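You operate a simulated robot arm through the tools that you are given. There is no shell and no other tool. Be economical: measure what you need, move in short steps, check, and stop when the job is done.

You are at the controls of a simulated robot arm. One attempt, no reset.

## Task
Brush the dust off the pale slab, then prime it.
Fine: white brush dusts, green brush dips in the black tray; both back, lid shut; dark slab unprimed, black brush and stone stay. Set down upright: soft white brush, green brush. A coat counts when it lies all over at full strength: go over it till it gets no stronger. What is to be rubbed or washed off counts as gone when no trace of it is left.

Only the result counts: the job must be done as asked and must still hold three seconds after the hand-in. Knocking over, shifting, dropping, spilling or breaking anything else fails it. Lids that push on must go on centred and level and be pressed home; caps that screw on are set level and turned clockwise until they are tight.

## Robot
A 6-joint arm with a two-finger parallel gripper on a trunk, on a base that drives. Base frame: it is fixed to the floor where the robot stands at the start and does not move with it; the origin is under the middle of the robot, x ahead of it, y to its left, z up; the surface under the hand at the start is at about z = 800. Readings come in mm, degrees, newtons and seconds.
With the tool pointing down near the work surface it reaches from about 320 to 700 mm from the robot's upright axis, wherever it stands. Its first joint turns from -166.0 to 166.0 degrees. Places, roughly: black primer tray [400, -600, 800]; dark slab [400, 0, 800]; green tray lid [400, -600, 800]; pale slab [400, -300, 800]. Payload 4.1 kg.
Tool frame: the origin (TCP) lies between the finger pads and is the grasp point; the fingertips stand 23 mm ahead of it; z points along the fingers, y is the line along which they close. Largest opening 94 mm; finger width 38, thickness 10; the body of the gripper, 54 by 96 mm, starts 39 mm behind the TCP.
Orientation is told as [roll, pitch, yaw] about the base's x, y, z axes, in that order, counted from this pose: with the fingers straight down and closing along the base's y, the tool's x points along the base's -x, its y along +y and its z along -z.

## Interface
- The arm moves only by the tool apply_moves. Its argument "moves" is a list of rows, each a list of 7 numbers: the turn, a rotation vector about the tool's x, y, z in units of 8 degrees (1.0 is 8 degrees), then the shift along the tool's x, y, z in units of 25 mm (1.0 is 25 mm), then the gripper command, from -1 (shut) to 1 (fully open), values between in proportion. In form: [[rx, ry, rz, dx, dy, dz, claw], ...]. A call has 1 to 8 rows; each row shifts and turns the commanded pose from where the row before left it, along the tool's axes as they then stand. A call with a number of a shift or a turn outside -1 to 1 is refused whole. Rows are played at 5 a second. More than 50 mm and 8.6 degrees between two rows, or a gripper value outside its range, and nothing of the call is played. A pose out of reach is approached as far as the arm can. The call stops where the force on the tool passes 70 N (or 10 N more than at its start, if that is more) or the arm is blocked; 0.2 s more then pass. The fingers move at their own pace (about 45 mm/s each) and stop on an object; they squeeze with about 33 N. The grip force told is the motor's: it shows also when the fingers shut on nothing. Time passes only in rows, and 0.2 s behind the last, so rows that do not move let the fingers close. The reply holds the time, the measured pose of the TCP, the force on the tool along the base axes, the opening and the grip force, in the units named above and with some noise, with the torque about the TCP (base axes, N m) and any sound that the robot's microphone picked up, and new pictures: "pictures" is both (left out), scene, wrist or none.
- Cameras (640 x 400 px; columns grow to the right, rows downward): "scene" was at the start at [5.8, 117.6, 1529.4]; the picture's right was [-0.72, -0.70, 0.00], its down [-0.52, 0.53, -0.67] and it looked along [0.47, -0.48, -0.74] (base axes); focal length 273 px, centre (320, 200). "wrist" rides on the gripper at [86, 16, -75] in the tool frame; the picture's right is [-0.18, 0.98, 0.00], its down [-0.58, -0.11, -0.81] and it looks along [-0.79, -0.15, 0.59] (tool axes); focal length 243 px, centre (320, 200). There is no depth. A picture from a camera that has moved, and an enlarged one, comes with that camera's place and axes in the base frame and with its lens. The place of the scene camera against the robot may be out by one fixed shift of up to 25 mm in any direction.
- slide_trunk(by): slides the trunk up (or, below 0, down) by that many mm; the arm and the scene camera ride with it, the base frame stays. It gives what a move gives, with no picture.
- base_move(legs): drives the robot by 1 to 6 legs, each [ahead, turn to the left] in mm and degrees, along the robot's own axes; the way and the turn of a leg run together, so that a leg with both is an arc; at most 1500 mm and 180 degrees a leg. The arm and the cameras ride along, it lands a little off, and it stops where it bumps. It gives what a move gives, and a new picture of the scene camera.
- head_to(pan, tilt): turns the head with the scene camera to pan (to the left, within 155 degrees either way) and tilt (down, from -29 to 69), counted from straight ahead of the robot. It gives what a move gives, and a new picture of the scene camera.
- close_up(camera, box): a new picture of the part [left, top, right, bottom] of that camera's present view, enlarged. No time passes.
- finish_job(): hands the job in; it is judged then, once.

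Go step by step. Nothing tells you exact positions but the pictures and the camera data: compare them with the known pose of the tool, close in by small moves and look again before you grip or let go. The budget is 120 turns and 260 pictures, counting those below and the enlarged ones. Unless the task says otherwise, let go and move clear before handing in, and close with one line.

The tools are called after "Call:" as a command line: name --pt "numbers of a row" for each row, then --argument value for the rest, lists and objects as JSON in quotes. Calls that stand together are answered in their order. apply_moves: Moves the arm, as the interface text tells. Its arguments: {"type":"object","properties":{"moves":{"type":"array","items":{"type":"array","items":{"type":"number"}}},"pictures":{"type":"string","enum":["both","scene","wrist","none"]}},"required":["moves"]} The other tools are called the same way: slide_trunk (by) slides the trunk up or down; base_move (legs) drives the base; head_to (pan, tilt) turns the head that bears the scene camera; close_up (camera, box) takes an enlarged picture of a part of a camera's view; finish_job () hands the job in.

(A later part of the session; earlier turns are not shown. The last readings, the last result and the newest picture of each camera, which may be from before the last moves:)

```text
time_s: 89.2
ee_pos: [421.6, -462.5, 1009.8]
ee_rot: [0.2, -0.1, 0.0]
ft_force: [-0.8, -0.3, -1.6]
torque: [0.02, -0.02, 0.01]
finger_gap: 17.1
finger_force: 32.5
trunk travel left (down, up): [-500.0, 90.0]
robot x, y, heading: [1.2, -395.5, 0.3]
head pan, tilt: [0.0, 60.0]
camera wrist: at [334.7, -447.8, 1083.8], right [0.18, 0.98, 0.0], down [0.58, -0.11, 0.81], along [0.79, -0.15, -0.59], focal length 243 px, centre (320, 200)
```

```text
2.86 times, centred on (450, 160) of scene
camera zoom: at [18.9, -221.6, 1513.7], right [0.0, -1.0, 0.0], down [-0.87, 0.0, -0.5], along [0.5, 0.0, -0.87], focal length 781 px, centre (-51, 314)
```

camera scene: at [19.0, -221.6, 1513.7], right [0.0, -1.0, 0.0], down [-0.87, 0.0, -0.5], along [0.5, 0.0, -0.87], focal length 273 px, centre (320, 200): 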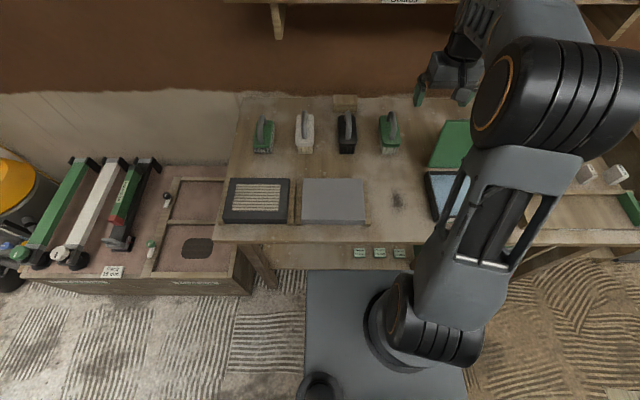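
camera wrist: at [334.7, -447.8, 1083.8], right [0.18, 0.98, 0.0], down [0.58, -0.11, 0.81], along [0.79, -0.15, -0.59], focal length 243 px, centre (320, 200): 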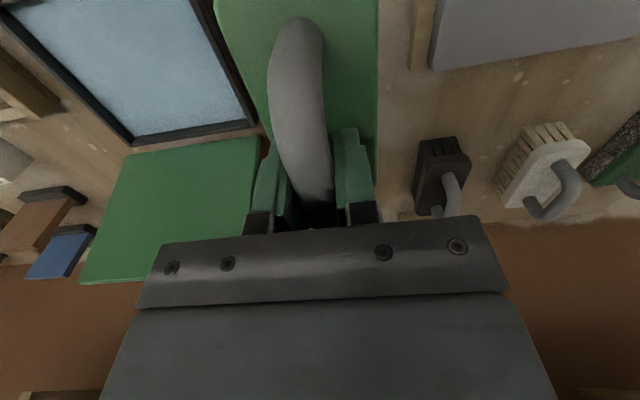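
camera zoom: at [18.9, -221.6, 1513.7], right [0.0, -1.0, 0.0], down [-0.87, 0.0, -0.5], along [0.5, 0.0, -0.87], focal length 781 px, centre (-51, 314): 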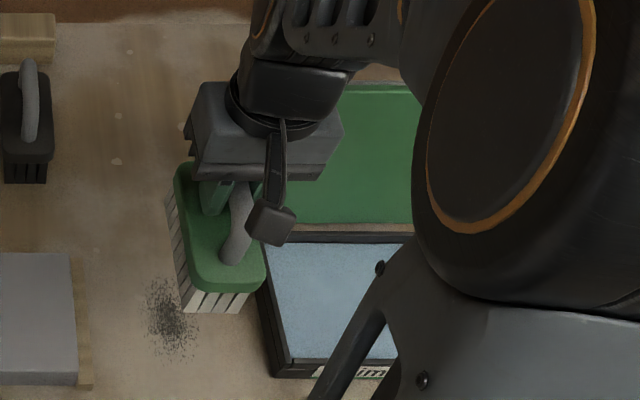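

The tray interior is about x 353–503, y −745…−570, so I aim at TCP (424,-657). I'll move over it and lower slowly.

Call:
apply_moves --pt "0 0 0 -0.1 -1 0 -1" --pt "0 0 0 0 -1 0 -1" --pt "0 0 0 0 -1 0 -1" --pt "0 0 0 0 -1 0 -1" --pt "0 0 0 0 -1 0 -1" --pt "0 0 0 0 -1 0 -1" --pt "0 0 0 0 -1 0 -1" --pt "0 0 0 0 -0.8 0 -1" --pictures "none"

Call:
apply_moves --pt "0 0 0 0 0 0.8 -1" --pt "0 0 0 0 0 0.8 -1" --pt "0 0 0 0 0 0.6 -1" --pictures "both"

Call:
close_up --camera "scene" --box '[400, 90, 560, 230]'

```text
time_s: 91.0
ee_pos: [424.2, -657.5, 1007.8]
ee_rot: [0.2, 0.0, 0.0]
ft_force: [0.4, 0.5, -2.5]
torque: [0.0, -0.05, 0.01]
finger_gap: 17.3
finger_force: 33.0
trunk travel left (down, up): [-500.0, 90.0]
robot x, y, heading: [4.5, -395.8, 0.1]
head pan, tilt: [0.0, 60.0]
```

```text
time_s: 91.8
ee_pos: [423.9, -656.9, 954.2]
ee_rot: [0.3, 0.0, 0.0]
ft_force: [-0.1, 0.2, -1.6]
torque: [0.0, 0.01, 0.0]
finger_gap: 17.0
finger_force: 32.6
trunk travel left (down, up): [-500.0, 90.0]
robot x, y, heading: [1.9, -393.4, 0.3]
head pan, tilt: [0.0, 60.0]
camera scene: at [19.2, -221.8, 1513.7], right [0.0, -1.0, 0.0], down [-0.87, 0.0, -0.5], along [0.5, 0.0, -0.87], focal length 273 px, centre (320, 200)
camera wrist: at [336.9, -642.5, 1027.3], right [0.18, 0.98, 0.01], down [0.58, -0.11, 0.81], along [0.79, -0.15, -0.59], focal length 243 px, centre (320, 200)
```

scene: 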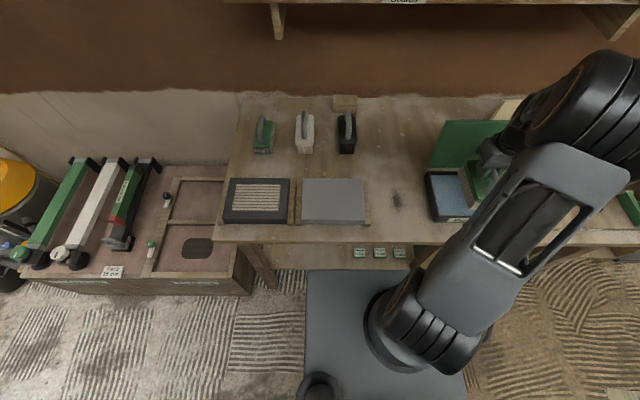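
wrist: 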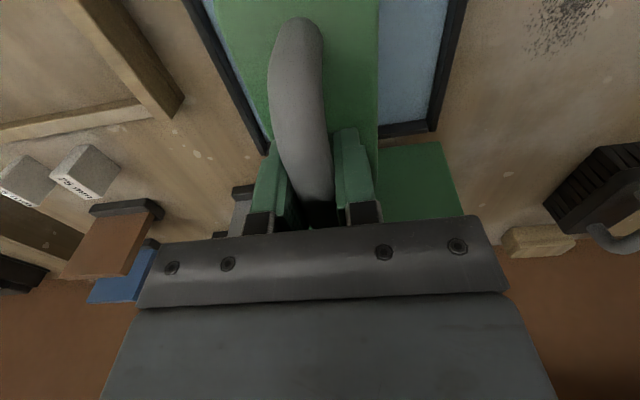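

```text
2.86 times, centred on (480, 160) of scene
camera zoom: at [19.2, -221.8, 1513.7], right [0.0, -1.0, 0.0], down [-0.87, 0.0, -0.5], along [0.5, 0.0, -0.87], focal length 781 px, centre (-137, 314)
```

zoom: 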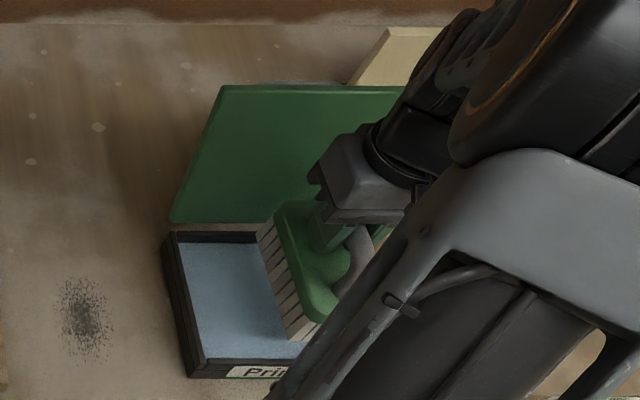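

The brush is over the tray but close to the front wall; I'll shift 7 mm back and lower gently, watching for contact.

Call:
apply_moves --pt "0 0 0 -0.28 0 0.5 -1" --pt "0 0 0 0 0 0.5 -1" --pt "0 0 0 0 0 0.2 -1" --pictures "none"

Call:
close_up --camera "scene" --box '[425, 140, 535, 230]'

Call:
close_up --camera "wrist" --box '[160, 0, 480, 200]'

```text
time_s: 92.6
ee_pos: [431.6, -657.5, 922.1]
ee_rot: [0.3, 0.0, 0.0]
ft_force: [-0.1, 0.3, -1.9]
torque: [0.02, -0.03, -0.01]
finger_gap: 17.1
finger_force: 33.4
trunk travel left (down, up): [-500.0, 90.0]
robot x, y, heading: [1.4, -398.5, 0.1]
head pan, tilt: [0.0, 60.0]
```

```text
4.44 times, centred on (480, 185) of scene
camera zoom: at [19.1, -221.7, 1513.7], right [0.0, -1.0, 0.0], down [-0.87, 0.0, -0.5], along [0.5, 0.0, -0.87], focal length 1215 px, centre (-391, 267)
```

zoom: 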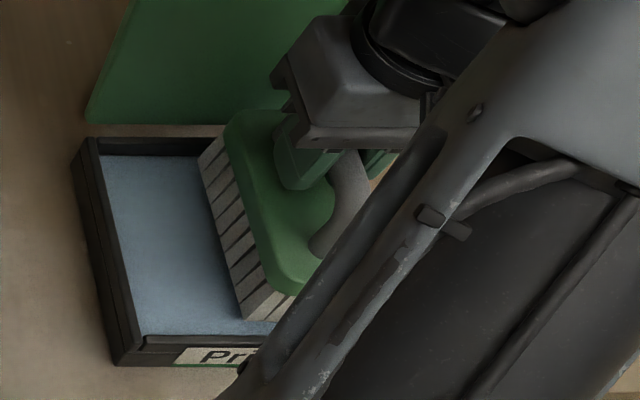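

```text
2.00 times, centred on (320, 100) of wrist
camera zoom: at [344.7, -643.0, 995.8], right [0.18, 0.98, 0.0], down [0.58, -0.11, 0.81], along [0.79, -0.15, -0.59], focal length 485 px, centre (320, 400)
```

zoom: 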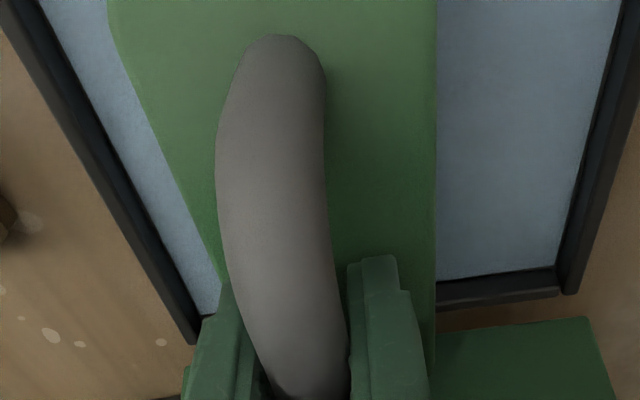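

Fits inside. Lowering in small steps until the bristles meet the primer.

Call:
apply_moves --pt "0 0 0 0 0 0.16 -1" --pt "0 0 0 0 0 0.16 -1" --pt "0 0 0 0 0 0.12 -1" --pt "0 0 0 0 0 0 -1" --pictures "none"

Call:
close_up --camera "scene" --box '[425, 140, 535, 230]'

```text
time_s: 93.6
ee_pos: [431.0, -655.7, 911.7]
ee_rot: [0.4, -0.1, 0.0]
ft_force: [-0.7, 0.1, -0.4]
torque: [-0.01, -0.08, 0.03]
finger_gap: 17.2
finger_force: 33.3
trunk travel left (down, up): [-500.0, 90.0]
robot x, y, heading: [-0.7, -397.3, 0.1]
head pan, tilt: [0.0, 60.0]
```

```text
4.44 times, centred on (480, 185) of scene
camera zoom: at [19.0, -221.6, 1513.7], right [0.0, -1.0, 0.0], down [-0.87, 0.0, -0.5], along [0.5, 0.0, -0.87], focal length 1215 px, centre (-391, 267)
```

zoom: 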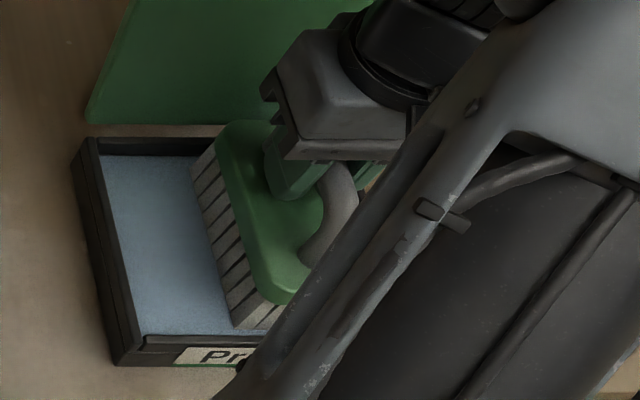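

Call:
apply_moves --pt "0 0 0 0 0 0.08 -1" --pt "0 0 0 0 0 0 -1" --pictures "none"

```text
time_s: 94.2
ee_pos: [430.1, -655.1, 910.2]
ee_rot: [0.2, -0.2, -0.1]
ft_force: [-0.4, 4.3, 16.6]
torque: [-0.13, 0.74, -0.04]
finger_gap: 17.0
finger_force: 32.6
trunk travel left (down, up): [-500.0, 90.0]
robot x, y, heading: [5.5, -400.9, 0.4]
head pan, tilt: [0.0, 60.0]
```

Contact at about 17 N. I'll rub it slightly in the tray, then lift and see whether the bristles took primer.

Call:
apply_moves --pt "0 0 0 0 0.4 0 -1" --pt "0 0 0 0 0.4 0 -1" --pt "0 0 0 0 -0.4 0 -1" --pt "0 0 0 0 -0.4 0 -1" --pt "0 0 0 0 0 -0.6 -1" --pt "0 0 0 0 0 -0.8 -1" --pt "0 0 0 0 0 -1 -1" --pt "0 0 0 0 0 -1 -1" --pictures "none"

Call:
close_up --camera "scene" --box '[425, 120, 545, 230]'

```text
time_s: 96.0
ee_pos: [431.2, -656.9, 994.5]
ee_rot: [0.4, 0.1, 0.1]
ft_force: [-0.4, 1.0, -2.1]
torque: [0.01, -0.08, 0.02]
finger_gap: 17.4
finger_force: 32.6
trunk travel left (down, up): [-500.0, 90.0]
robot x, y, heading: [4.0, -395.9, -0.0]
head pan, tilt: [0.0, 60.0]
```

```text
3.64 times, centred on (485, 175) of scene
camera zoom: at [19.0, -221.6, 1513.6], right [0.0, -1.0, 0.0], down [-0.87, 0.0, -0.5], along [0.5, 0.0, -0.87], focal length 994 px, centre (-280, 291)
```

zoom: 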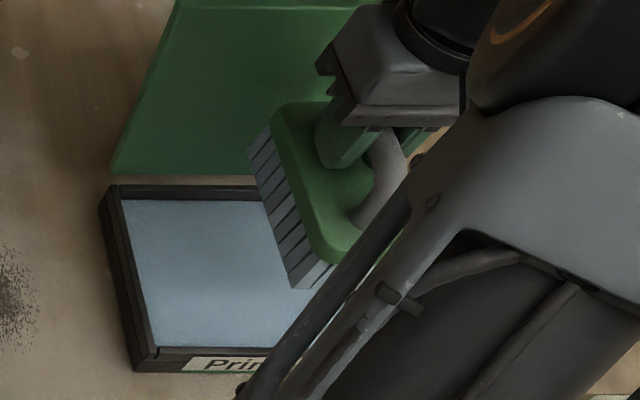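

The bristles are loaded with blue primer. I'll carry the brush over to the pale slab.

Call:
apply_moves --pt "0 0 0 0.3 1 0 -1" --pt "0 0 0 0.3 1 0 -1" --pt "0 0 0 0.3 1 0 -1" --pt "0 0 0 0 1 0 -1" --pt "0 0 0 0 1 0 -1" --pt "0 0 0 0 1 0 -1" --pt "0 0 0 0 1 0 -1" --pt "0 0 0 0 1 0 -1" --pictures "none"

Call:
apply_moves --pt "0 0 0 0 1 0 -1" --pt "0 0 0 0 1 0 -1" --pt "0 0 0 0 1 0 -1" --pt "0 0 0 0 1 0.5 -1" --pt "0 0 0 0 1 0.7 -1" --pt "0 0 0 0 0 0.7 -1" --pt "0 0 0 0 0 0.6 -1" --pictures "scene"

Call:
apply_moves --pt "0 0 0 0 0 0.16 -1" --pt "0 0 0 0 0 0.12 -1" --pt "0 0 0 0 0 0 -1" --pictures "none"

```text
time_s: 97.8
ee_pos: [407.9, -457.3, 996.1]
ee_rot: [0.3, 0.0, 0.0]
ft_force: [1.0, 0.1, -2.3]
torque: [-0.03, 0.01, 0.02]
finger_gap: 17.1
finger_force: 33.0
trunk travel left (down, up): [-500.0, 90.0]
robot x, y, heading: [2.5, -395.3, 0.3]
head pan, tilt: [0.0, 60.0]
```

```text
time_s: 99.4
ee_pos: [408.4, -330.6, 930.8]
ee_rot: [0.3, 0.0, 0.0]
ft_force: [0.0, 1.1, -2.3]
torque: [0.03, -0.04, 0.0]
finger_gap: 17.4
finger_force: 32.8
trunk travel left (down, up): [-500.0, 90.0]
robot x, y, heading: [3.7, -393.1, 0.0]
head pan, tilt: [0.0, 60.0]
camera scene: at [19.2, -221.6, 1513.7], right [0.0, -1.0, 0.0], down [-0.87, 0.0, -0.5], along [0.5, 0.0, -0.87], focal length 273 px, centre (320, 200)
```

scene: 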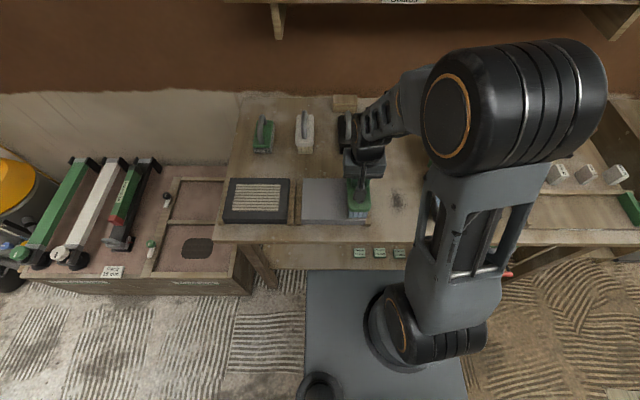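

```text
time_s: 100.2
ee_pos: [409.0, -331.5, 925.8]
ee_rot: [0.3, -0.1, 0.0]
ft_force: [-0.8, -0.5, -1.3]
torque: [0.02, 0.01, -0.02]
finger_gap: 17.3
finger_force: 32.6
trunk travel left (down, up): [-500.0, 90.0]
robot x, y, heading: [1.3, -393.7, 0.3]
head pan, tilt: [0.0, 60.0]
```

Just above the slab. I'll press a few mm and stroke to the left.

Call:
apply_moves --pt "0 0 0 0 0 0.12 -1" --pt "0 0 0 0 0.7 0 -1" --pt "0 0 0 0 0.8 0 -1" --pt "0 0 0 0 0.8 0 -1" --pt "0 0 0 0 0.8 0 -1" --pt "0 0 0 0 0.8 0 -1" --pt "0 0 0 0 0.8 0 -1" --pt "0 0 0 0 0.8 0 -1" --pictures "none"

Call:
close_up --camera "scene" --box '[275, 150, 405, 232]'

```text
time_s: 102.0
ee_pos: [408.9, -193.7, 923.4]
ee_rot: [0.2, 0.0, 0.0]
ft_force: [0.1, -0.1, -1.3]
torque: [0.01, -0.01, 0.0]
finger_gap: 17.2
finger_force: 33.6
trunk travel left (down, up): [-500.0, 90.0]
robot x, y, heading: [-0.9, -397.6, 0.4]
head pan, tilt: [0.0, 60.0]
```

```text
4.88 times, centred on (340, 191) of scene
camera zoom: at [19.1, -221.3, 1513.7], right [0.0, -1.0, 0.0], down [-0.87, 0.0, -0.5], along [0.5, 0.0, -0.87], focal length 1333 px, centre (222, 244)
```

zoom: 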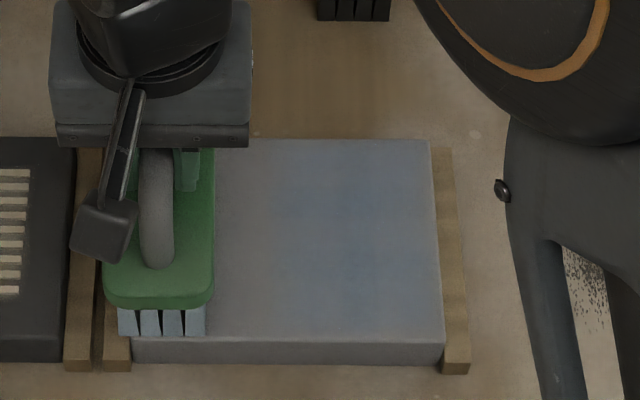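

A first faint coat appears. I'll press a little more and keep stroking with x offsets.

Call:
apply_moves --pt "0 0 0 0 0.2 0.12 -1" --pt "0 0 0 0 -0.8 0 -1" --pt "0 0 0 0 -0.8 0 -1" --pt "0 0 0 0 -0.8 0 -1" --pt "0 0 0 0 -0.8 0 -1" --pt "0 0 0 0 -0.8 0 -1" --pt "0 0 0 0 -0.8 0 -1" --pt "0 0 0 0 -0.8 0 -1" --pictures "none"

Call:
apply_moves --pt "0 0 0 -0.4 0 0 -1" --pt "0 0 0 0 0.8 0 -1" --pt "0 0 0 0 0.8 0 -1" --pt "0 0 0 0 0.8 0 -1" --pt "0 0 0 0 0.8 0 -1" --pt "0 0 0 0 0.8 0 -1" --pt "0 0 0 0 0.8 0 -1" --pt "0 0 0 0 0.8 0 -1" --pictures "none"

Call:
apply_moves --pt "0 0 0 0.8 0 0 -1" --pt "0 0 0 0 -0.8 0 -1" --pt "0 0 0 0 -0.8 0 -1" --pt "0 0 0 0 -0.8 0 -1" --pt "0 0 0 0 -0.8 0 -1" --pt "0 0 0 0 -0.8 0 -1" --pt "0 0 0 0 -0.8 0 -1" --pt "0 0 0 0 -0.8 0 -1" --pictures "none"

Call:
close_up --camera "scene" --box '[275, 150, 405, 232]'

```text
time_s: 103.8
ee_pos: [408.2, -332.3, 917.1]
ee_rot: [0.2, 0.3, 0.0]
ft_force: [0.0, 0.2, -1.5]
torque: [-0.04, -0.01, -0.05]
finger_gap: 17.0
finger_force: 32.8
trunk travel left (down, up): [-500.0, 90.0]
robot x, y, heading: [3.3, -396.1, 0.1]
head pan, tilt: [0.0, 60.0]
```

```text
time_s: 105.6
ee_pos: [419.3, -188.3, 920.5]
ee_rot: [0.4, 0.0, 0.0]
ft_force: [-0.3, 0.6, -1.2]
torque: [-0.05, 0.01, 0.0]
finger_gap: 17.1
finger_force: 32.7
trunk travel left (down, up): [-500.0, 90.0]
robot x, y, heading: [4.7, -396.7, 0.2]
head pan, tilt: [0.0, 60.0]
```

```text
time_s: 107.4
ee_pos: [398.2, -329.4, 921.4]
ee_rot: [0.3, 0.0, 0.0]
ft_force: [0.2, -0.7, -0.9]
torque: [-0.05, -0.04, 0.0]
finger_gap: 17.4
finger_force: 32.8
trunk travel left (down, up): [-500.0, 90.0]
robot x, y, heading: [1.2, -394.1, 0.1]
head pan, tilt: [0.0, 60.0]
```

```text
4.88 times, centred on (340, 191) of scene
camera zoom: at [19.1, -221.6, 1513.7], right [0.0, -1.0, 0.0], down [-0.87, 0.0, -0.5], along [0.5, 0.0, -0.87], focal length 1333 px, centre (222, 244)
```

zoom: 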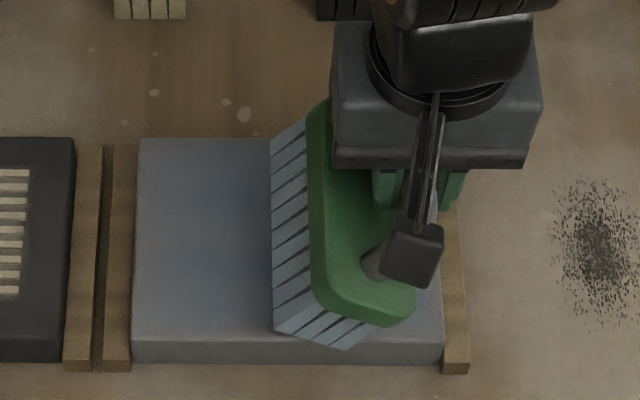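

The brush seems to have rolled a bit in the grip. I'll lift it and look closely before going on.

Call:
apply_moves --pt "0 0 0 0 0 -0.6 -1" --pt "0 0 0 0 0.5 -1 -1" --pt "0 0 0 0 1 -1 -1" --pt "0 0 0 0 1 -0.6 -1" --pt "0 0 0 0 1 0 -1" --pt "0 0 0 0 1 0 -1" --pictures "wrist"

Call:
close_up --camera "scene" --box '[265, 130, 405, 232]'

```text
time_s: 108.8
ee_pos: [398.3, -216.2, 1002.0]
ee_rot: [0.1, -0.1, 0.0]
ft_force: [0.3, -0.3, -2.4]
torque: [-0.04, 0.01, -0.02]
finger_gap: 17.6
finger_force: 33.5
trunk travel left (down, up): [-500.0, 90.0]
robot x, y, heading: [1.1, -396.8, -0.1]
head pan, tilt: [0.0, 60.0]
camera wrist: at [311.6, -203.2, 1075.5], right [0.18, 0.98, 0.0], down [0.58, -0.11, 0.81], along [0.79, -0.15, -0.59], focal length 243 px, centre (320, 200)
```

wrist: 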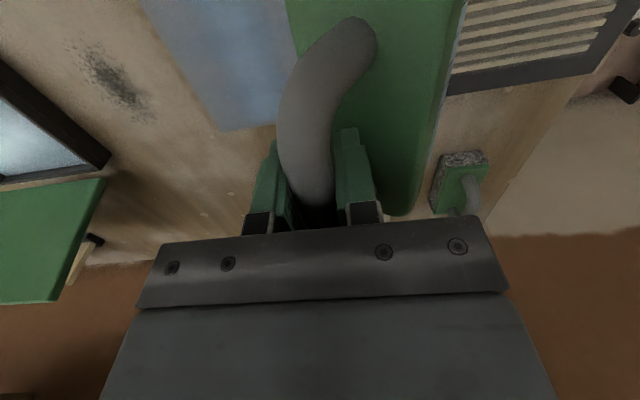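

```text
3.92 times, centred on (335, 181) of scene
camera zoom: at [19.1, -221.2, 1513.6], right [0.0, -1.0, 0.0], down [-0.87, 0.0, -0.5], along [0.5, 0.0, -0.87], focal length 1072 px, centre (261, 274)
```

zoom: 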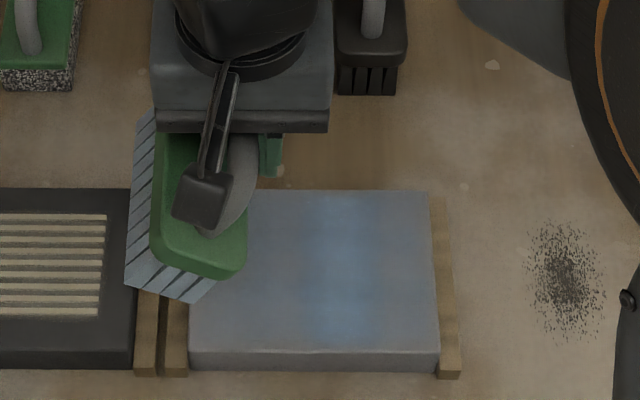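

The brush has rolled about 25–35° around its round handle. I'll tilt the hand the opposite way over the slab so the brush is level again, to set it down and re-grip it by its body.

Call:
apply_moves --pt "0 0 0 -0.4 -1 0 -1" --pt "0 0 0 0 -0.8 0 -1" --pt "1 0 0 0 0 0 -1" --pt "1 0 0 0 0 0 -1" --pt "1 0 0 0 0 0 -1" --pt "0 0 0 0 0 0 -1" --pictures "both"

Call:
close_up --camera "scene" --box '[265, 110, 405, 232]'

```text
time_s: 110.2
ee_pos: [409.5, -261.6, 1000.8]
ee_rot: [-23.8, -0.1, 0.1]
ft_force: [-0.4, 0.0, -1.0]
torque: [0.0, -0.02, 0.0]
finger_gap: 17.4
finger_force: 33.1
trunk travel left (down, up): [-500.0, 90.0]
robot x, y, heading: [0.1, -396.4, 0.4]
head pan, tilt: [0.0, 60.0]
camera scene: at [19.2, -221.2, 1513.7], right [0.0, -1.0, 0.0], down [-0.87, 0.0, -0.5], along [0.5, 0.0, -0.87], focal length 273 px, centre (320, 200)
camera wrist: at [322.1, -219.1, 1061.9], right [0.18, 0.9, -0.4], down [0.58, 0.23, 0.78], along [0.79, -0.38, -0.48], focal length 243 px, centre (320, 200)
```

scene: 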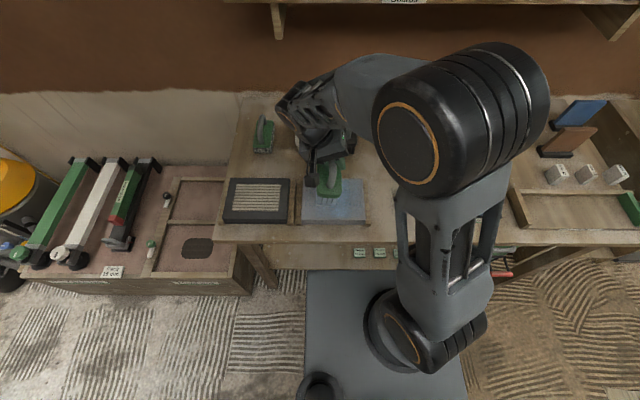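
wrist: 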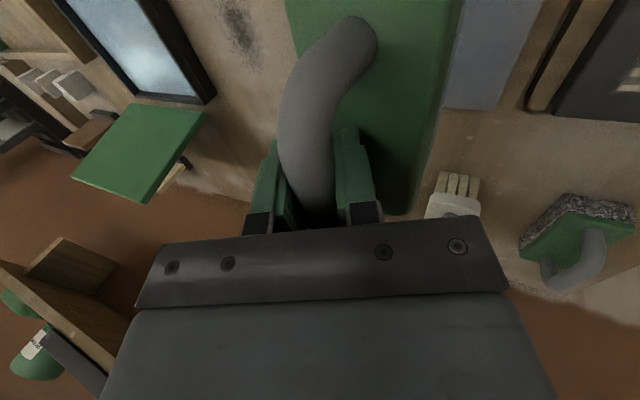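

```text
3.28 times, centred on (335, 171) of scene
camera zoom: at [19.2, -221.2, 1513.7], right [0.0, -1.0, 0.0], down [-0.87, 0.0, -0.5], along [0.5, 0.0, -0.87], focal length 896 px, centre (271, 295)
```

zoom: 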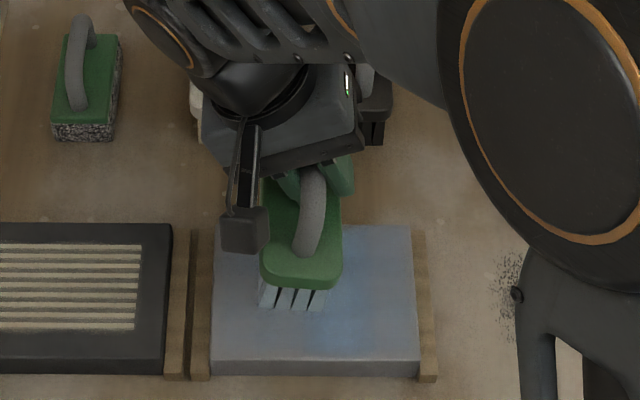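

Nearly level; I'll tilt about 6° more and lower the brush onto the middle of the slab.

Call:
apply_moves --pt "0.7 0 0 0 0 0 -1" --pt "0 0 0 0 0.4 0.7 -1" --pt "0 0 0 0 0.4 0.7 -1" --pt "0 0 0 0 0.4 0.7 -1" --pt "0 0 0 0 0.2 0.35 -1" --pictures "none"

Call:
close_up --camera "scene" --box '[265, 110, 405, 232]'

```text
time_s: 111.4
ee_pos: [409.9, -260.2, 930.6]
ee_rot: [-29.4, 0.1, 0.0]
ft_force: [0.3, 0.1, -1.4]
torque: [0.0, 0.01, -0.02]
finger_gap: 17.5
finger_force: 33.3
trunk travel left (down, up): [-500.0, 90.0]
robot x, y, heading: [1.3, -396.6, 0.3]
head pan, tilt: [0.0, 60.0]
```

```text
3.28 times, centred on (335, 171) of scene
camera zoom: at [19.2, -221.4, 1513.7], right [0.0, -1.0, 0.0], down [-0.87, 0.0, -0.5], along [0.5, 0.0, -0.87], focal length 896 px, centre (271, 295)
```

zoom: 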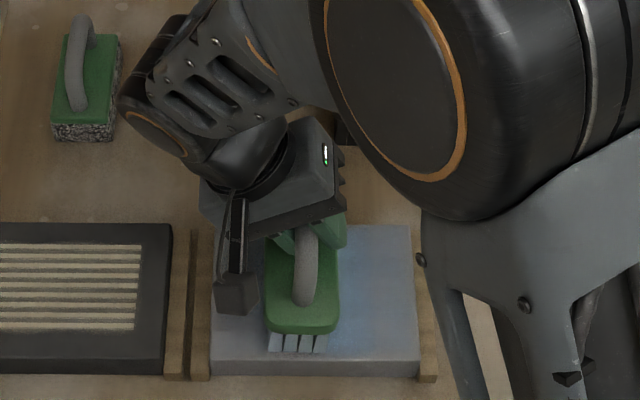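

Upright now. Lowering in small steps to contact.

Call:
apply_moves --pt "0 0 0 0 0.06 0.1 -1" --pt "0 0 0 0 0.05 0.08 -1" --pt "0 0 0 0 0.05 0.08 -1" --pt "0 0 0 0 0 0 -1" --pictures "none"

```text
time_s: 112.4
ee_pos: [408.6, -259.4, 923.5]
ee_rot: [-29.3, 0.0, 0.0]
ft_force: [-0.1, -1.1, 1.2]
torque: [-0.05, 0.22, 0.02]
finger_gap: 17.2
finger_force: 32.8
trunk travel left (down, up): [-500.0, 90.0]
robot x, y, heading: [0.5, -394.6, 0.1]
head pan, tilt: [0.0, 60.0]
```

Call:
apply_moves --pt "0 0 0 0 0.04 0.07 -1" --pt "0 0 0 0 0 0 -1" --pt "0 0 0 0 0 0 -1" --pictures "none"

Call:
close_up --camera "scene" --box '[295, 150, 385, 230]'

```text
time_s: 113.2
ee_pos: [409.2, -259.6, 923.4]
ee_rot: [-29.3, -0.4, 0.1]
ft_force: [4.4, 5.3, 29.3]
torque: [0.1, 0.17, 0.18]
finger_gap: 17.4
finger_force: 32.6
trunk travel left (down, up): [-500.0, 90.0]
robot x, y, heading: [1.2, -394.2, 0.1]
head pan, tilt: [0.0, 60.0]
```

```text
5.00 times, centred on (340, 190) of scene
camera zoom: at [17.7, -221.3, 1514.0], right [0.0, -1.0, 0.0], down [-0.87, 0.0, -0.5], along [0.5, 0.0, -0.87], focal length 1367 px, centre (220, 250)
```

zoom: 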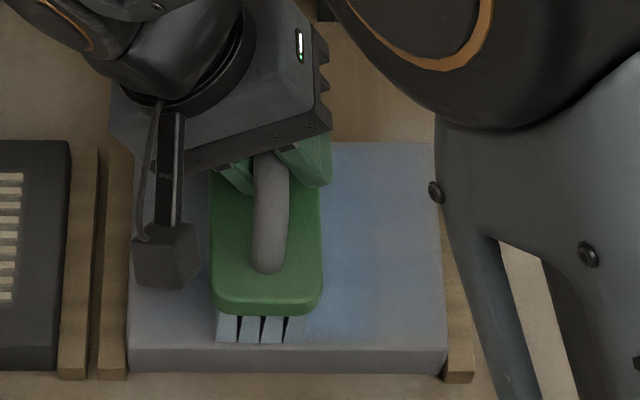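

It stands level on the slab. I'll ease, open slightly, and withdraw along the tool axis.

Call:
apply_moves --pt "0 0 0 0 -0.03 -0.06 -1" --pt "0 0 0 0 0 0 -0.4" --pt "0 0 0 0 0 0 -0.4" --pt "0 0 0 0 0 -0.5 -0.4" --pt "0 0 0 0 0 -0.8 -0.3" --pt "0 0 0 0 0 -1 0" --pt "0 0 0 0 0 -1 0.5" --pictures "wrist"

Call:
close_up --camera "scene" --box '[275, 130, 405, 232]'

```text
time_s: 114.8
ee_pos: [408.6, -221.1, 995.0]
ee_rot: [-29.4, 0.0, 0.0]
ft_force: [-0.5, 0.7, 0.0]
torque: [0.02, 0.02, -0.01]
finger_gap: 70.6
finger_force: 0.1
trunk travel left (down, up): [-500.0, 90.0]
robot x, y, heading: [-0.1, -394.4, 0.5]
head pan, tilt: [0.0, 60.0]
camera wrist: at [321.0, -171.6, 1051.3], right [0.18, 0.86, -0.48], down [0.58, 0.3, 0.76], along [0.79, -0.42, -0.44], focal length 243 px, centre (320, 200)
```

wrist: 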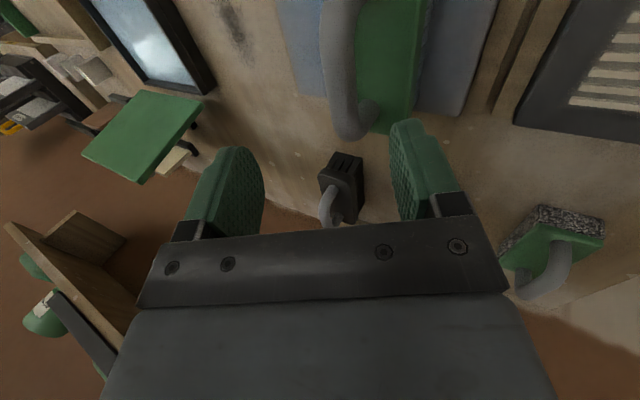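

```text
3.92 times, centred on (340, 181) of scene
camera zoom: at [18.8, -221.3, 1513.6], right [0.0, -1.0, 0.0], down [-0.87, 0.0, -0.5], along [0.5, 0.0, -0.87], focal length 1072 px, centre (242, 274)
```

zoom: 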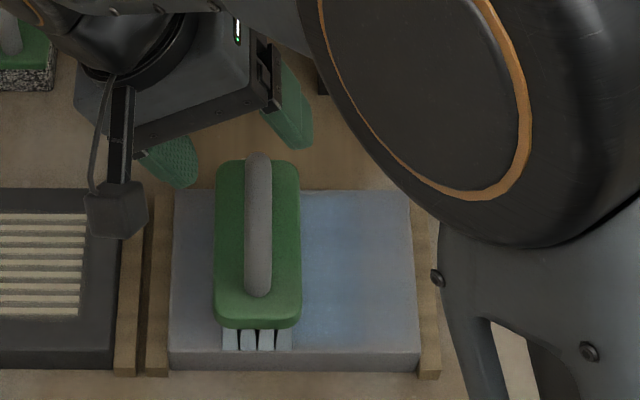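

The brush stands upright on the slab near y −233. I'll level the hand over it, opened wide.

Call:
apply_moves --pt "-1 0 0 0 0 -0.6 1" --pt "-1 0 0 0 0 0 1" --pt "-1 0 0 0 0 0 1" --pt "-0.67 0 0 0 0 0 1" --pt "0 0 0 0.1 -0.8 0 1" --pt "0 0 0 0 0 0 1" --pictures "wrist"

Call:
close_up --camera "scene" --box '[275, 130, 405, 232]'

```text
time_s: 116.2
ee_pos: [405.7, -233.9, 1007.1]
ee_rot: [0.0, 0.0, -0.1]
ft_force: [-0.1, -0.5, 0.8]
torque: [0.0, 0.03, 0.02]
finger_gap: 94.1
finger_force: 0.0
trunk travel left (down, up): [-500.0, 90.0]
robot x, y, heading: [1.4, -393.6, 0.4]
head pan, tilt: [0.0, 60.0]
camera wrist: at [318.4, -219.2, 1081.2], right [0.18, 0.98, 0.0], down [0.58, -0.11, 0.81], along [0.79, -0.15, -0.59], focal length 243 px, centre (320, 200)
```

wrist: 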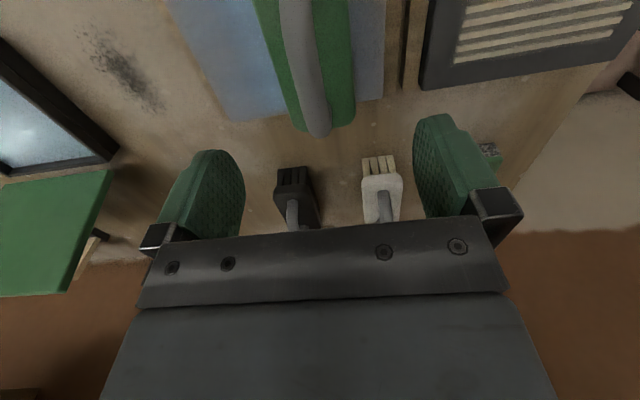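

```text
3.92 times, centred on (340, 181) of scene
camera zoom: at [18.9, -221.6, 1513.7], right [0.0, -1.0, 0.0], down [-0.87, 0.0, -0.5], along [0.5, 0.0, -0.87], focal length 1072 px, centre (242, 274)
```

zoom: 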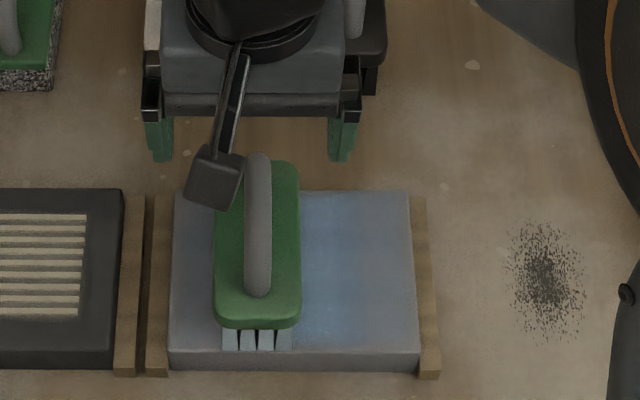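

The handle is about 5 mm right of the hand's centre. I'll correct, and lower so the pads straddle the brush body.

Call:
apply_moves --pt "0 0 0 0 -0.22 0.8 1" --pt "0 0 0 0 0 0.8 1" --pt "0 0 0 0 0 0.8 1" --pt "0 0 0 0 0 0.6 1" --pictures "wrist"

```text
time_s: 117.2
ee_pos: [405.5, -238.1, 932.8]
ee_rot: [0.0, 0.0, 0.0]
ft_force: [0.0, -0.2, 0.0]
torque: [-0.01, -0.01, 0.03]
finger_gap: 94.4
finger_force: 0.1
trunk travel left (down, up): [-500.0, 90.0]
robot x, y, heading: [-0.7, -394.3, -0.1]
head pan, tilt: [0.0, 60.0]
camera wrist: at [319.6, -222.7, 1005.7], right [0.18, 0.98, 0.0], down [0.58, -0.11, 0.81], along [0.79, -0.15, -0.59], focal length 243 px, centre (320, 200)
```

wrist: 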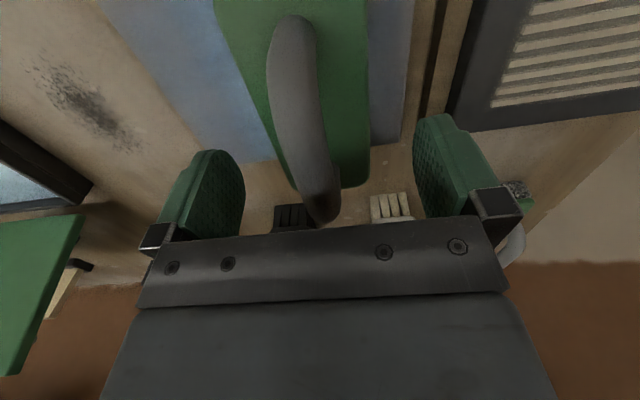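

Call:
apply_moves --pt "0 0 0 0 -0.16 0.3 1" --pt "0 0 0 0 0 0.4 1" --pt "0 0 0 0 0 0.36 1" --pt "0 0 0 0 0 0 0.5" --pt "0 0 0 0 0 0 -1" --pt "0 0 0 0 0 0 -1" --pt "0 0 0 0 0 0 -1" --pictures "wrist"

Call:
close_up --camera "scene" --box '[275, 130, 405, 232]'

```text
time_s: 118.8
ee_pos: [405.6, -243.2, 905.9]
ee_rot: [0.1, 0.0, -0.1]
ft_force: [0.0, 0.1, 0.2]
torque: [0.03, -0.03, 0.01]
finger_gap: 59.5
finger_force: 32.8
trunk travel left (down, up): [-500.0, 90.0]
robot x, y, heading: [-1.0, -397.0, 0.0]
head pan, tilt: [0.0, 60.0]
camera wrist: at [319.6, -227.4, 979.4], right [0.18, 0.98, 0.0], down [0.58, -0.11, 0.81], along [0.79, -0.15, -0.59], focal length 243 px, centre (320, 200)
```

wrist: 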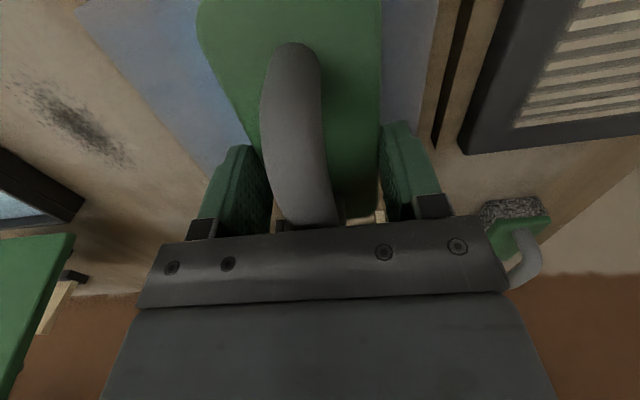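

```text
3.92 times, centred on (340, 181) of scene
camera zoom: at [19.1, -221.4, 1513.7], right [0.0, -1.0, 0.0], down [-0.87, 0.0, -0.5], along [0.5, 0.0, -0.87], focal length 1072 px, centre (242, 274)
```

zoom: 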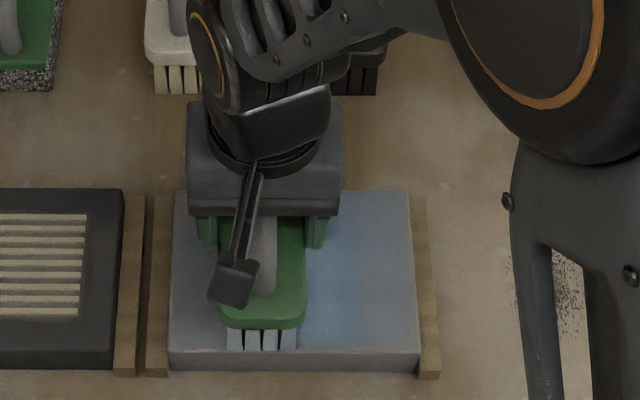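

Firm grip on the body (59.5 mm). I'll press lightly and stroke left, then right, watching the force.

Call:
apply_moves --pt "0 0 0 0 0 0.06 -1" --pt "0 0 0 0 0.6 0 -1" --pt "0 0 0 0 0.6 0 -1" --pt "0 0 0 0 0.5 0 -1" --pt "0 0 0 0 0 0 -1" --pictures "none"

Call:
apply_moves --pt "0 0 0 0 -0.7 0 -1" --pt "0 0 0 0 -0.7 0 -1" --pt "0 0 0 0 -0.7 0 -1" --pt "0 0 0 0 -0.7 0 -1" --pt "0 0 0 0 -0.7 0 -1" --pt "0 0 0 0 -0.7 0 -1" --pt "0 0 0 0 -0.7 0 -1" --pt "0 0 0 0 -0.4 0 -1" --pictures "none"

Call:
close_up --camera "scene" --box '[275, 150, 405, 232]'

```text
time_s: 120.0
ee_pos: [405.8, -201.2, 905.7]
ee_rot: [0.1, -0.2, 0.0]
ft_force: [0.2, -8.2, 25.0]
torque: [-0.33, 0.27, 0.17]
finger_gap: 59.5
finger_force: 33.6
trunk travel left (down, up): [-500.0, 90.0]
robot x, y, heading: [-3.2, -395.8, -0.0]
head pan, tilt: [0.0, 60.0]
```

```text
time_s: 121.8
ee_pos: [406.2, -334.4, 905.3]
ee_rot: [-0.1, -0.1, 0.0]
ft_force: [-0.3, 1.3, 4.4]
torque: [0.03, -0.31, 0.04]
finger_gap: 59.3
finger_force: 32.7
trunk travel left (down, up): [-500.0, 90.0]
robot x, y, heading: [-0.3, -393.9, -0.0]
head pan, tilt: [0.0, 60.0]
```

```text
4.88 times, centred on (340, 191) of scene
camera zoom: at [18.7, -221.4, 1513.6], right [0.0, -1.0, 0.0], down [-0.87, 0.0, -0.5], along [0.5, 0.0, -0.87], focal length 1333 px, centre (222, 244)
```

zoom: 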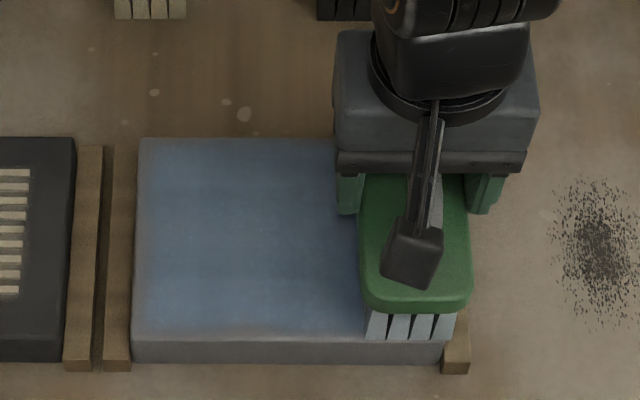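

The coat is building evenly. More strokes with small x offsets to reach the front and back edges.

Call:
apply_moves --pt "0 0 0 0.3 0 0.04 -1" --pt "0 0 0 0 0.75 0 -1" --pt "0 0 0 0 0.75 0 -1" --pt "0 0 0 0 0.75 0 -1" --pt "0 0 0 0 0.75 0 -1" --pt "0 0 0 0 0.75 0 -1" --pt "0 0 0 0 0.75 0 -1" --pt "0 0 0 0 0.75 0 -1" --pictures "none"

Call:
apply_moves --pt "0 0 0 -0.65 0.1 0 -1" --pt "0 0 0 0 -0.75 0 -1" --pt "0 0 0 0 -0.75 0 -1" --pt "0 0 0 0 -0.75 0 -1" --pt "0 0 0 0 -0.75 0 -1" --pt "0 0 0 0 -0.75 0 -1" --pt "0 0 0 0 -0.75 0 -1" --pt "0 0 0 0 -0.75 0 -1" --pictures "none"

Call:
close_up --camera "scene" --box '[275, 150, 405, 232]'

```text
time_s: 123.6
ee_pos: [399.5, -202.2, 903.8]
ee_rot: [0.1, 0.0, 0.1]
ft_force: [-0.5, -5.8, 17.2]
torque: [0.0, -0.3, 0.05]
finger_gap: 59.7
finger_force: 33.0
trunk travel left (down, up): [-500.0, 90.0]
robot x, y, heading: [3.5, -398.0, 0.2]
head pan, tilt: [0.0, 60.0]
```

```text
time_s: 125.4
ee_pos: [412.3, -330.2, 903.9]
ee_rot: [0.0, -0.1, -0.1]
ft_force: [0.1, 5.7, 22.6]
torque: [0.16, -0.18, 0.0]
finger_gap: 59.5
finger_force: 33.4
trunk travel left (down, up): [-500.0, 90.0]
robot x, y, heading: [0.4, -395.8, 0.3]
head pan, tilt: [0.0, 60.0]
```

```text
4.88 times, centred on (340, 191) of scene
camera zoom: at [17.5, -220.9, 1513.7], right [0.0, -1.0, 0.0], down [-0.87, 0.0, -0.5], along [0.5, 0.0, -0.87], focal length 1333 px, centre (222, 244)
```

zoom: 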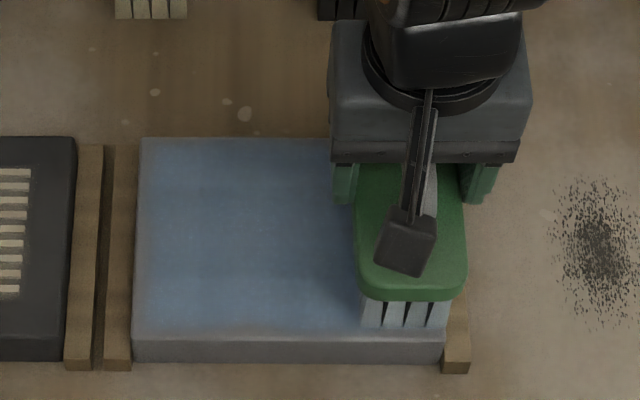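

Call:
apply_moves --pt "0 0 0 0.7 -0.2 0 -1" --pt "0 0 0 0 0.8 0 -1" --pt "0 0 0 0 0.8 0 -1" --pt "0 0 0 0 0.8 0 -1" --pt "0 0 0 0 0.8 0 -1" --pt "0 0 0 0 0.8 0 -1" --pt "0 0 0 0 0.8 0 -1" --pt "0 0 0 0 0.8 0 -1" --pictures "none"

Call:
apply_moves --pt "0 0 0 -0.9 0 0 -1" --pt "0 0 0 0 -0.8 0 -1" --pt "0 0 0 0 -0.8 0 -1" --pt "0 0 0 0 -0.8 0 -1" --pt "0 0 0 0 -0.8 0 -1" --pt "0 0 0 0 -0.8 0 -1" --pt "0 0 0 0 -0.8 0 -1" --pt "0 0 0 0 -0.8 0 -1" --pictures "none"

Call:
apply_moves --pt "0 0 0 0 0 -0.8 -1" --pt "0 0 0 0 -0.6 -1 -1" --pt "0 0 0 0 -1 -1 -1" --pt "0 0 0 -0.3 -1 0 -1" --pt "0 0 0 0 -1 0 -1" --pt "0 0 0 0 -1 0 -1" --pt "0 0 0 0 -1 0 -1" --pt "0 0 0 0 -1 0 -1" --pictures "none"

Call:
close_up --camera "scene" --box '[275, 150, 405, 232]'

Call:
close_up --camera "scene" --box '[380, 110, 540, 232]'

```text
time_s: 127.2
ee_pos: [395.3, -194.9, 903.4]
ee_rot: [0.0, 0.0, -0.1]
ft_force: [0.0, 0.1, -0.7]
torque: [0.03, 0.06, -0.02]
finger_gap: 59.6
finger_force: 32.9
trunk travel left (down, up): [-500.0, 90.0]
robot x, y, heading: [-0.3, -395.7, 0.4]
head pan, tilt: [0.0, 60.0]
```

```text
time_s: 129.0
ee_pos: [419.5, -336.4, 903.2]
ee_rot: [0.0, -0.1, 0.1]
ft_force: [0.2, 2.3, 13.8]
torque: [0.16, 0.92, -0.26]
finger_gap: 59.6
finger_force: 32.7
trunk travel left (down, up): [-500.0, 90.0]
robot x, y, heading: [2.9, -395.5, 0.2]
head pan, tilt: [0.0, 60.0]
```

```text
time_s: 130.8
ee_pos: [425.1, -501.2, 974.5]
ee_rot: [0.0, 0.0, 0.0]
ft_force: [0.2, -0.4, -1.9]
torque: [0.01, 0.0, -0.01]
finger_gap: 59.6
finger_force: 32.6
trunk travel left (down, up): [-500.0, 90.0]
robot x, y, heading: [5.6, -394.3, 0.0]
head pan, tilt: [0.0, 60.0]
```

```text
4.88 times, centred on (340, 191) of scene
camera zoom: at [19.1, -221.8, 1513.7], right [0.0, -1.0, 0.0], down [-0.87, 0.0, -0.5], along [0.5, 0.0, -0.87], focal length 1333 px, centre (222, 244)
```

zoom: 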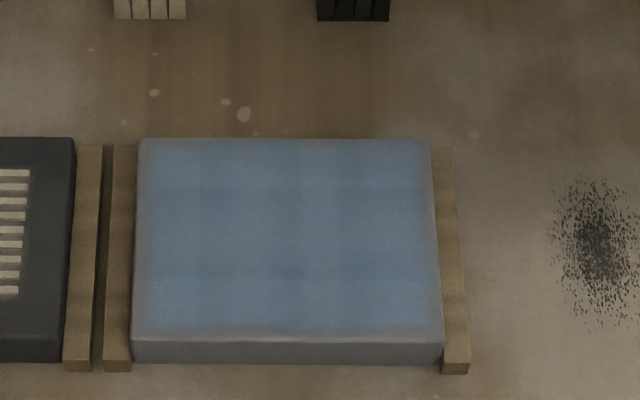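

```text
3.28 times, centred on (460, 171) of scene
camera zoom: at [19.1, -221.8, 1513.7], right [0.0, -1.0, 0.0], down [-0.87, 0.0, -0.5], along [0.5, 0.0, -0.87], focal length 896 px, centre (-139, 295)
```

zoom: 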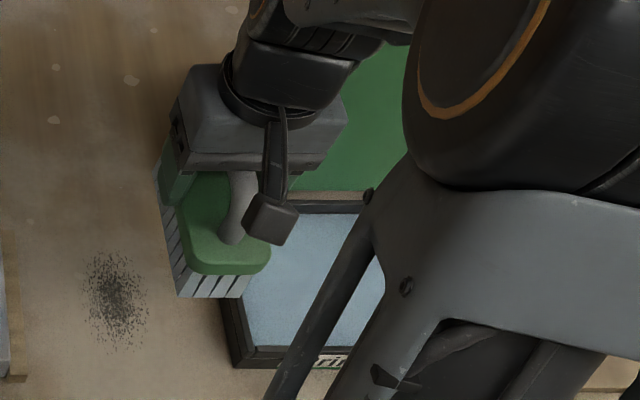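

A nearly uniform coat; the outer edges are weaker. I'll re-dip the brush.

Call:
apply_moves --pt "0 0 0 -0.24 -1 0 -1" --pt "0 0 0 0 -1 0 -1" --pt "0 0 0 0 -1 0 -1" --pt "0 0 0 0 -1 0 -1" --pt "0 0 0 0 -1 0 -1" --pt "0 0 0 0 -1 0 -1" --pt "0 0 0 0 -0.24 0.6 -1" --pt "0 0 0 0 0 0.8 -1" --pictures "none"

Call:
apply_moves --pt "0 0 0 0 0 0.7 -1" --pt "0 0 0 0 0 0.6 -1" --pt "0 0 0 0 0 0.4 -1" --pt "0 0 0 0 0 0.2 -1" --pt "0 0 0 0 0 0 -1" --pictures "none"

Call:
close_up --camera "scene" --box '[425, 140, 535, 230]'

```text
time_s: 132.6
ee_pos: [433.6, -657.0, 938.5]
ee_rot: [0.1, 0.0, -0.1]
ft_force: [0.6, 0.8, -1.0]
torque: [-0.02, -0.01, 0.02]
finger_gap: 59.4
finger_force: 32.7
trunk travel left (down, up): [-500.0, 90.0]
robot x, y, heading: [2.6, -398.1, 0.3]
head pan, tilt: [0.0, 60.0]
```

```text
time_s: 133.8
ee_pos: [432.8, -657.6, 891.9]
ee_rot: [0.0, 0.0, 0.1]
ft_force: [0.0, 0.2, -2.5]
torque: [-0.02, 0.01, 0.0]
finger_gap: 59.4
finger_force: 32.9
trunk travel left (down, up): [-500.0, 90.0]
robot x, y, heading: [2.8, -396.3, 0.1]
head pan, tilt: [0.0, 60.0]
```

```text
4.44 times, centred on (480, 185) of scene
camera zoom: at [19.1, -221.7, 1513.7], right [0.0, -1.0, 0.0], down [-0.87, 0.0, -0.5], along [0.5, 0.0, -0.87], focal length 1215 px, centre (-391, 267)
```

zoom: 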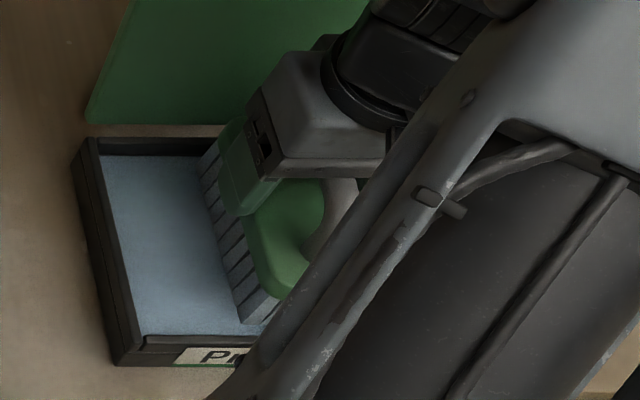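

Call:
apply_moves --pt "0 0 0 0 0 0.06 -1" --pt "0 0 0 0 0 0.06 -1" --pt "0 0 0 0 0 0 -1" --pictures "none"

```text
time_s: 134.6
ee_pos: [432.4, -656.7, 890.2]
ee_rot: [-0.1, -0.3, 0.0]
ft_force: [-0.5, -1.7, 23.7]
torque: [0.07, 0.51, 0.01]
finger_gap: 59.5
finger_force: 33.2
trunk travel left (down, up): [-500.0, 90.0]
robot x, y, heading: [2.3, -396.1, -0.3]
head pan, tilt: [0.0, 60.0]
```

Contact in the primer. I'll rub lightly, lift and return to the slab's right side.

Call:
apply_moves --pt "0 0 0 0 0.5 0 -1" --pt "0 0 0 0 0.5 0 -1" --pt "0 0 0 0 -0.5 0 -1" --pt "0 0 0 0 0 -0.6 -1" --pt "0 0 0 0 0 -0.8 -1" --pt "0 0 0 0 0 -1 -1" --pt "0 0 0 0 0.5 -1 -1" --pt "0 0 0 0 1 0 -1" --pictures "none"

Call:
apply_moves --pt "0 0 0 0.8 1 0 -1" --pt "0 0 0 0.6 1 0 -1" --pt "0 0 0 0 1 0 -1" --pt "0 0 0 0 1 0 -1" --pt "0 0 0 0 1 0 -1" --pt "0 0 0 0 1 0 -1" --pt "0 0 0 0 1 0 -1" --pt "0 0 0 0 1 0 -1" --pictures "none"

```text
time_s: 136.4
ee_pos: [432.6, -605.5, 973.5]
ee_rot: [0.0, 0.0, 0.0]
ft_force: [-0.6, -0.5, -1.7]
torque: [0.02, 0.02, -0.02]
finger_gap: 59.2
finger_force: 33.1
trunk travel left (down, up): [-500.0, 90.0]
robot x, y, heading: [-0.3, -395.2, 0.2]
head pan, tilt: [0.0, 60.0]
```

```text
time_s: 138.2
ee_pos: [398.1, -406.3, 974.8]
ee_rot: [0.0, 0.0, 0.0]
ft_force: [-0.4, 0.4, -1.8]
torque: [-0.03, -0.04, -0.01]
finger_gap: 59.4
finger_force: 33.5
trunk travel left (down, up): [-500.0, 90.0]
robot x, y, heading: [3.0, -397.3, 0.1]
head pan, tilt: [0.0, 60.0]
```

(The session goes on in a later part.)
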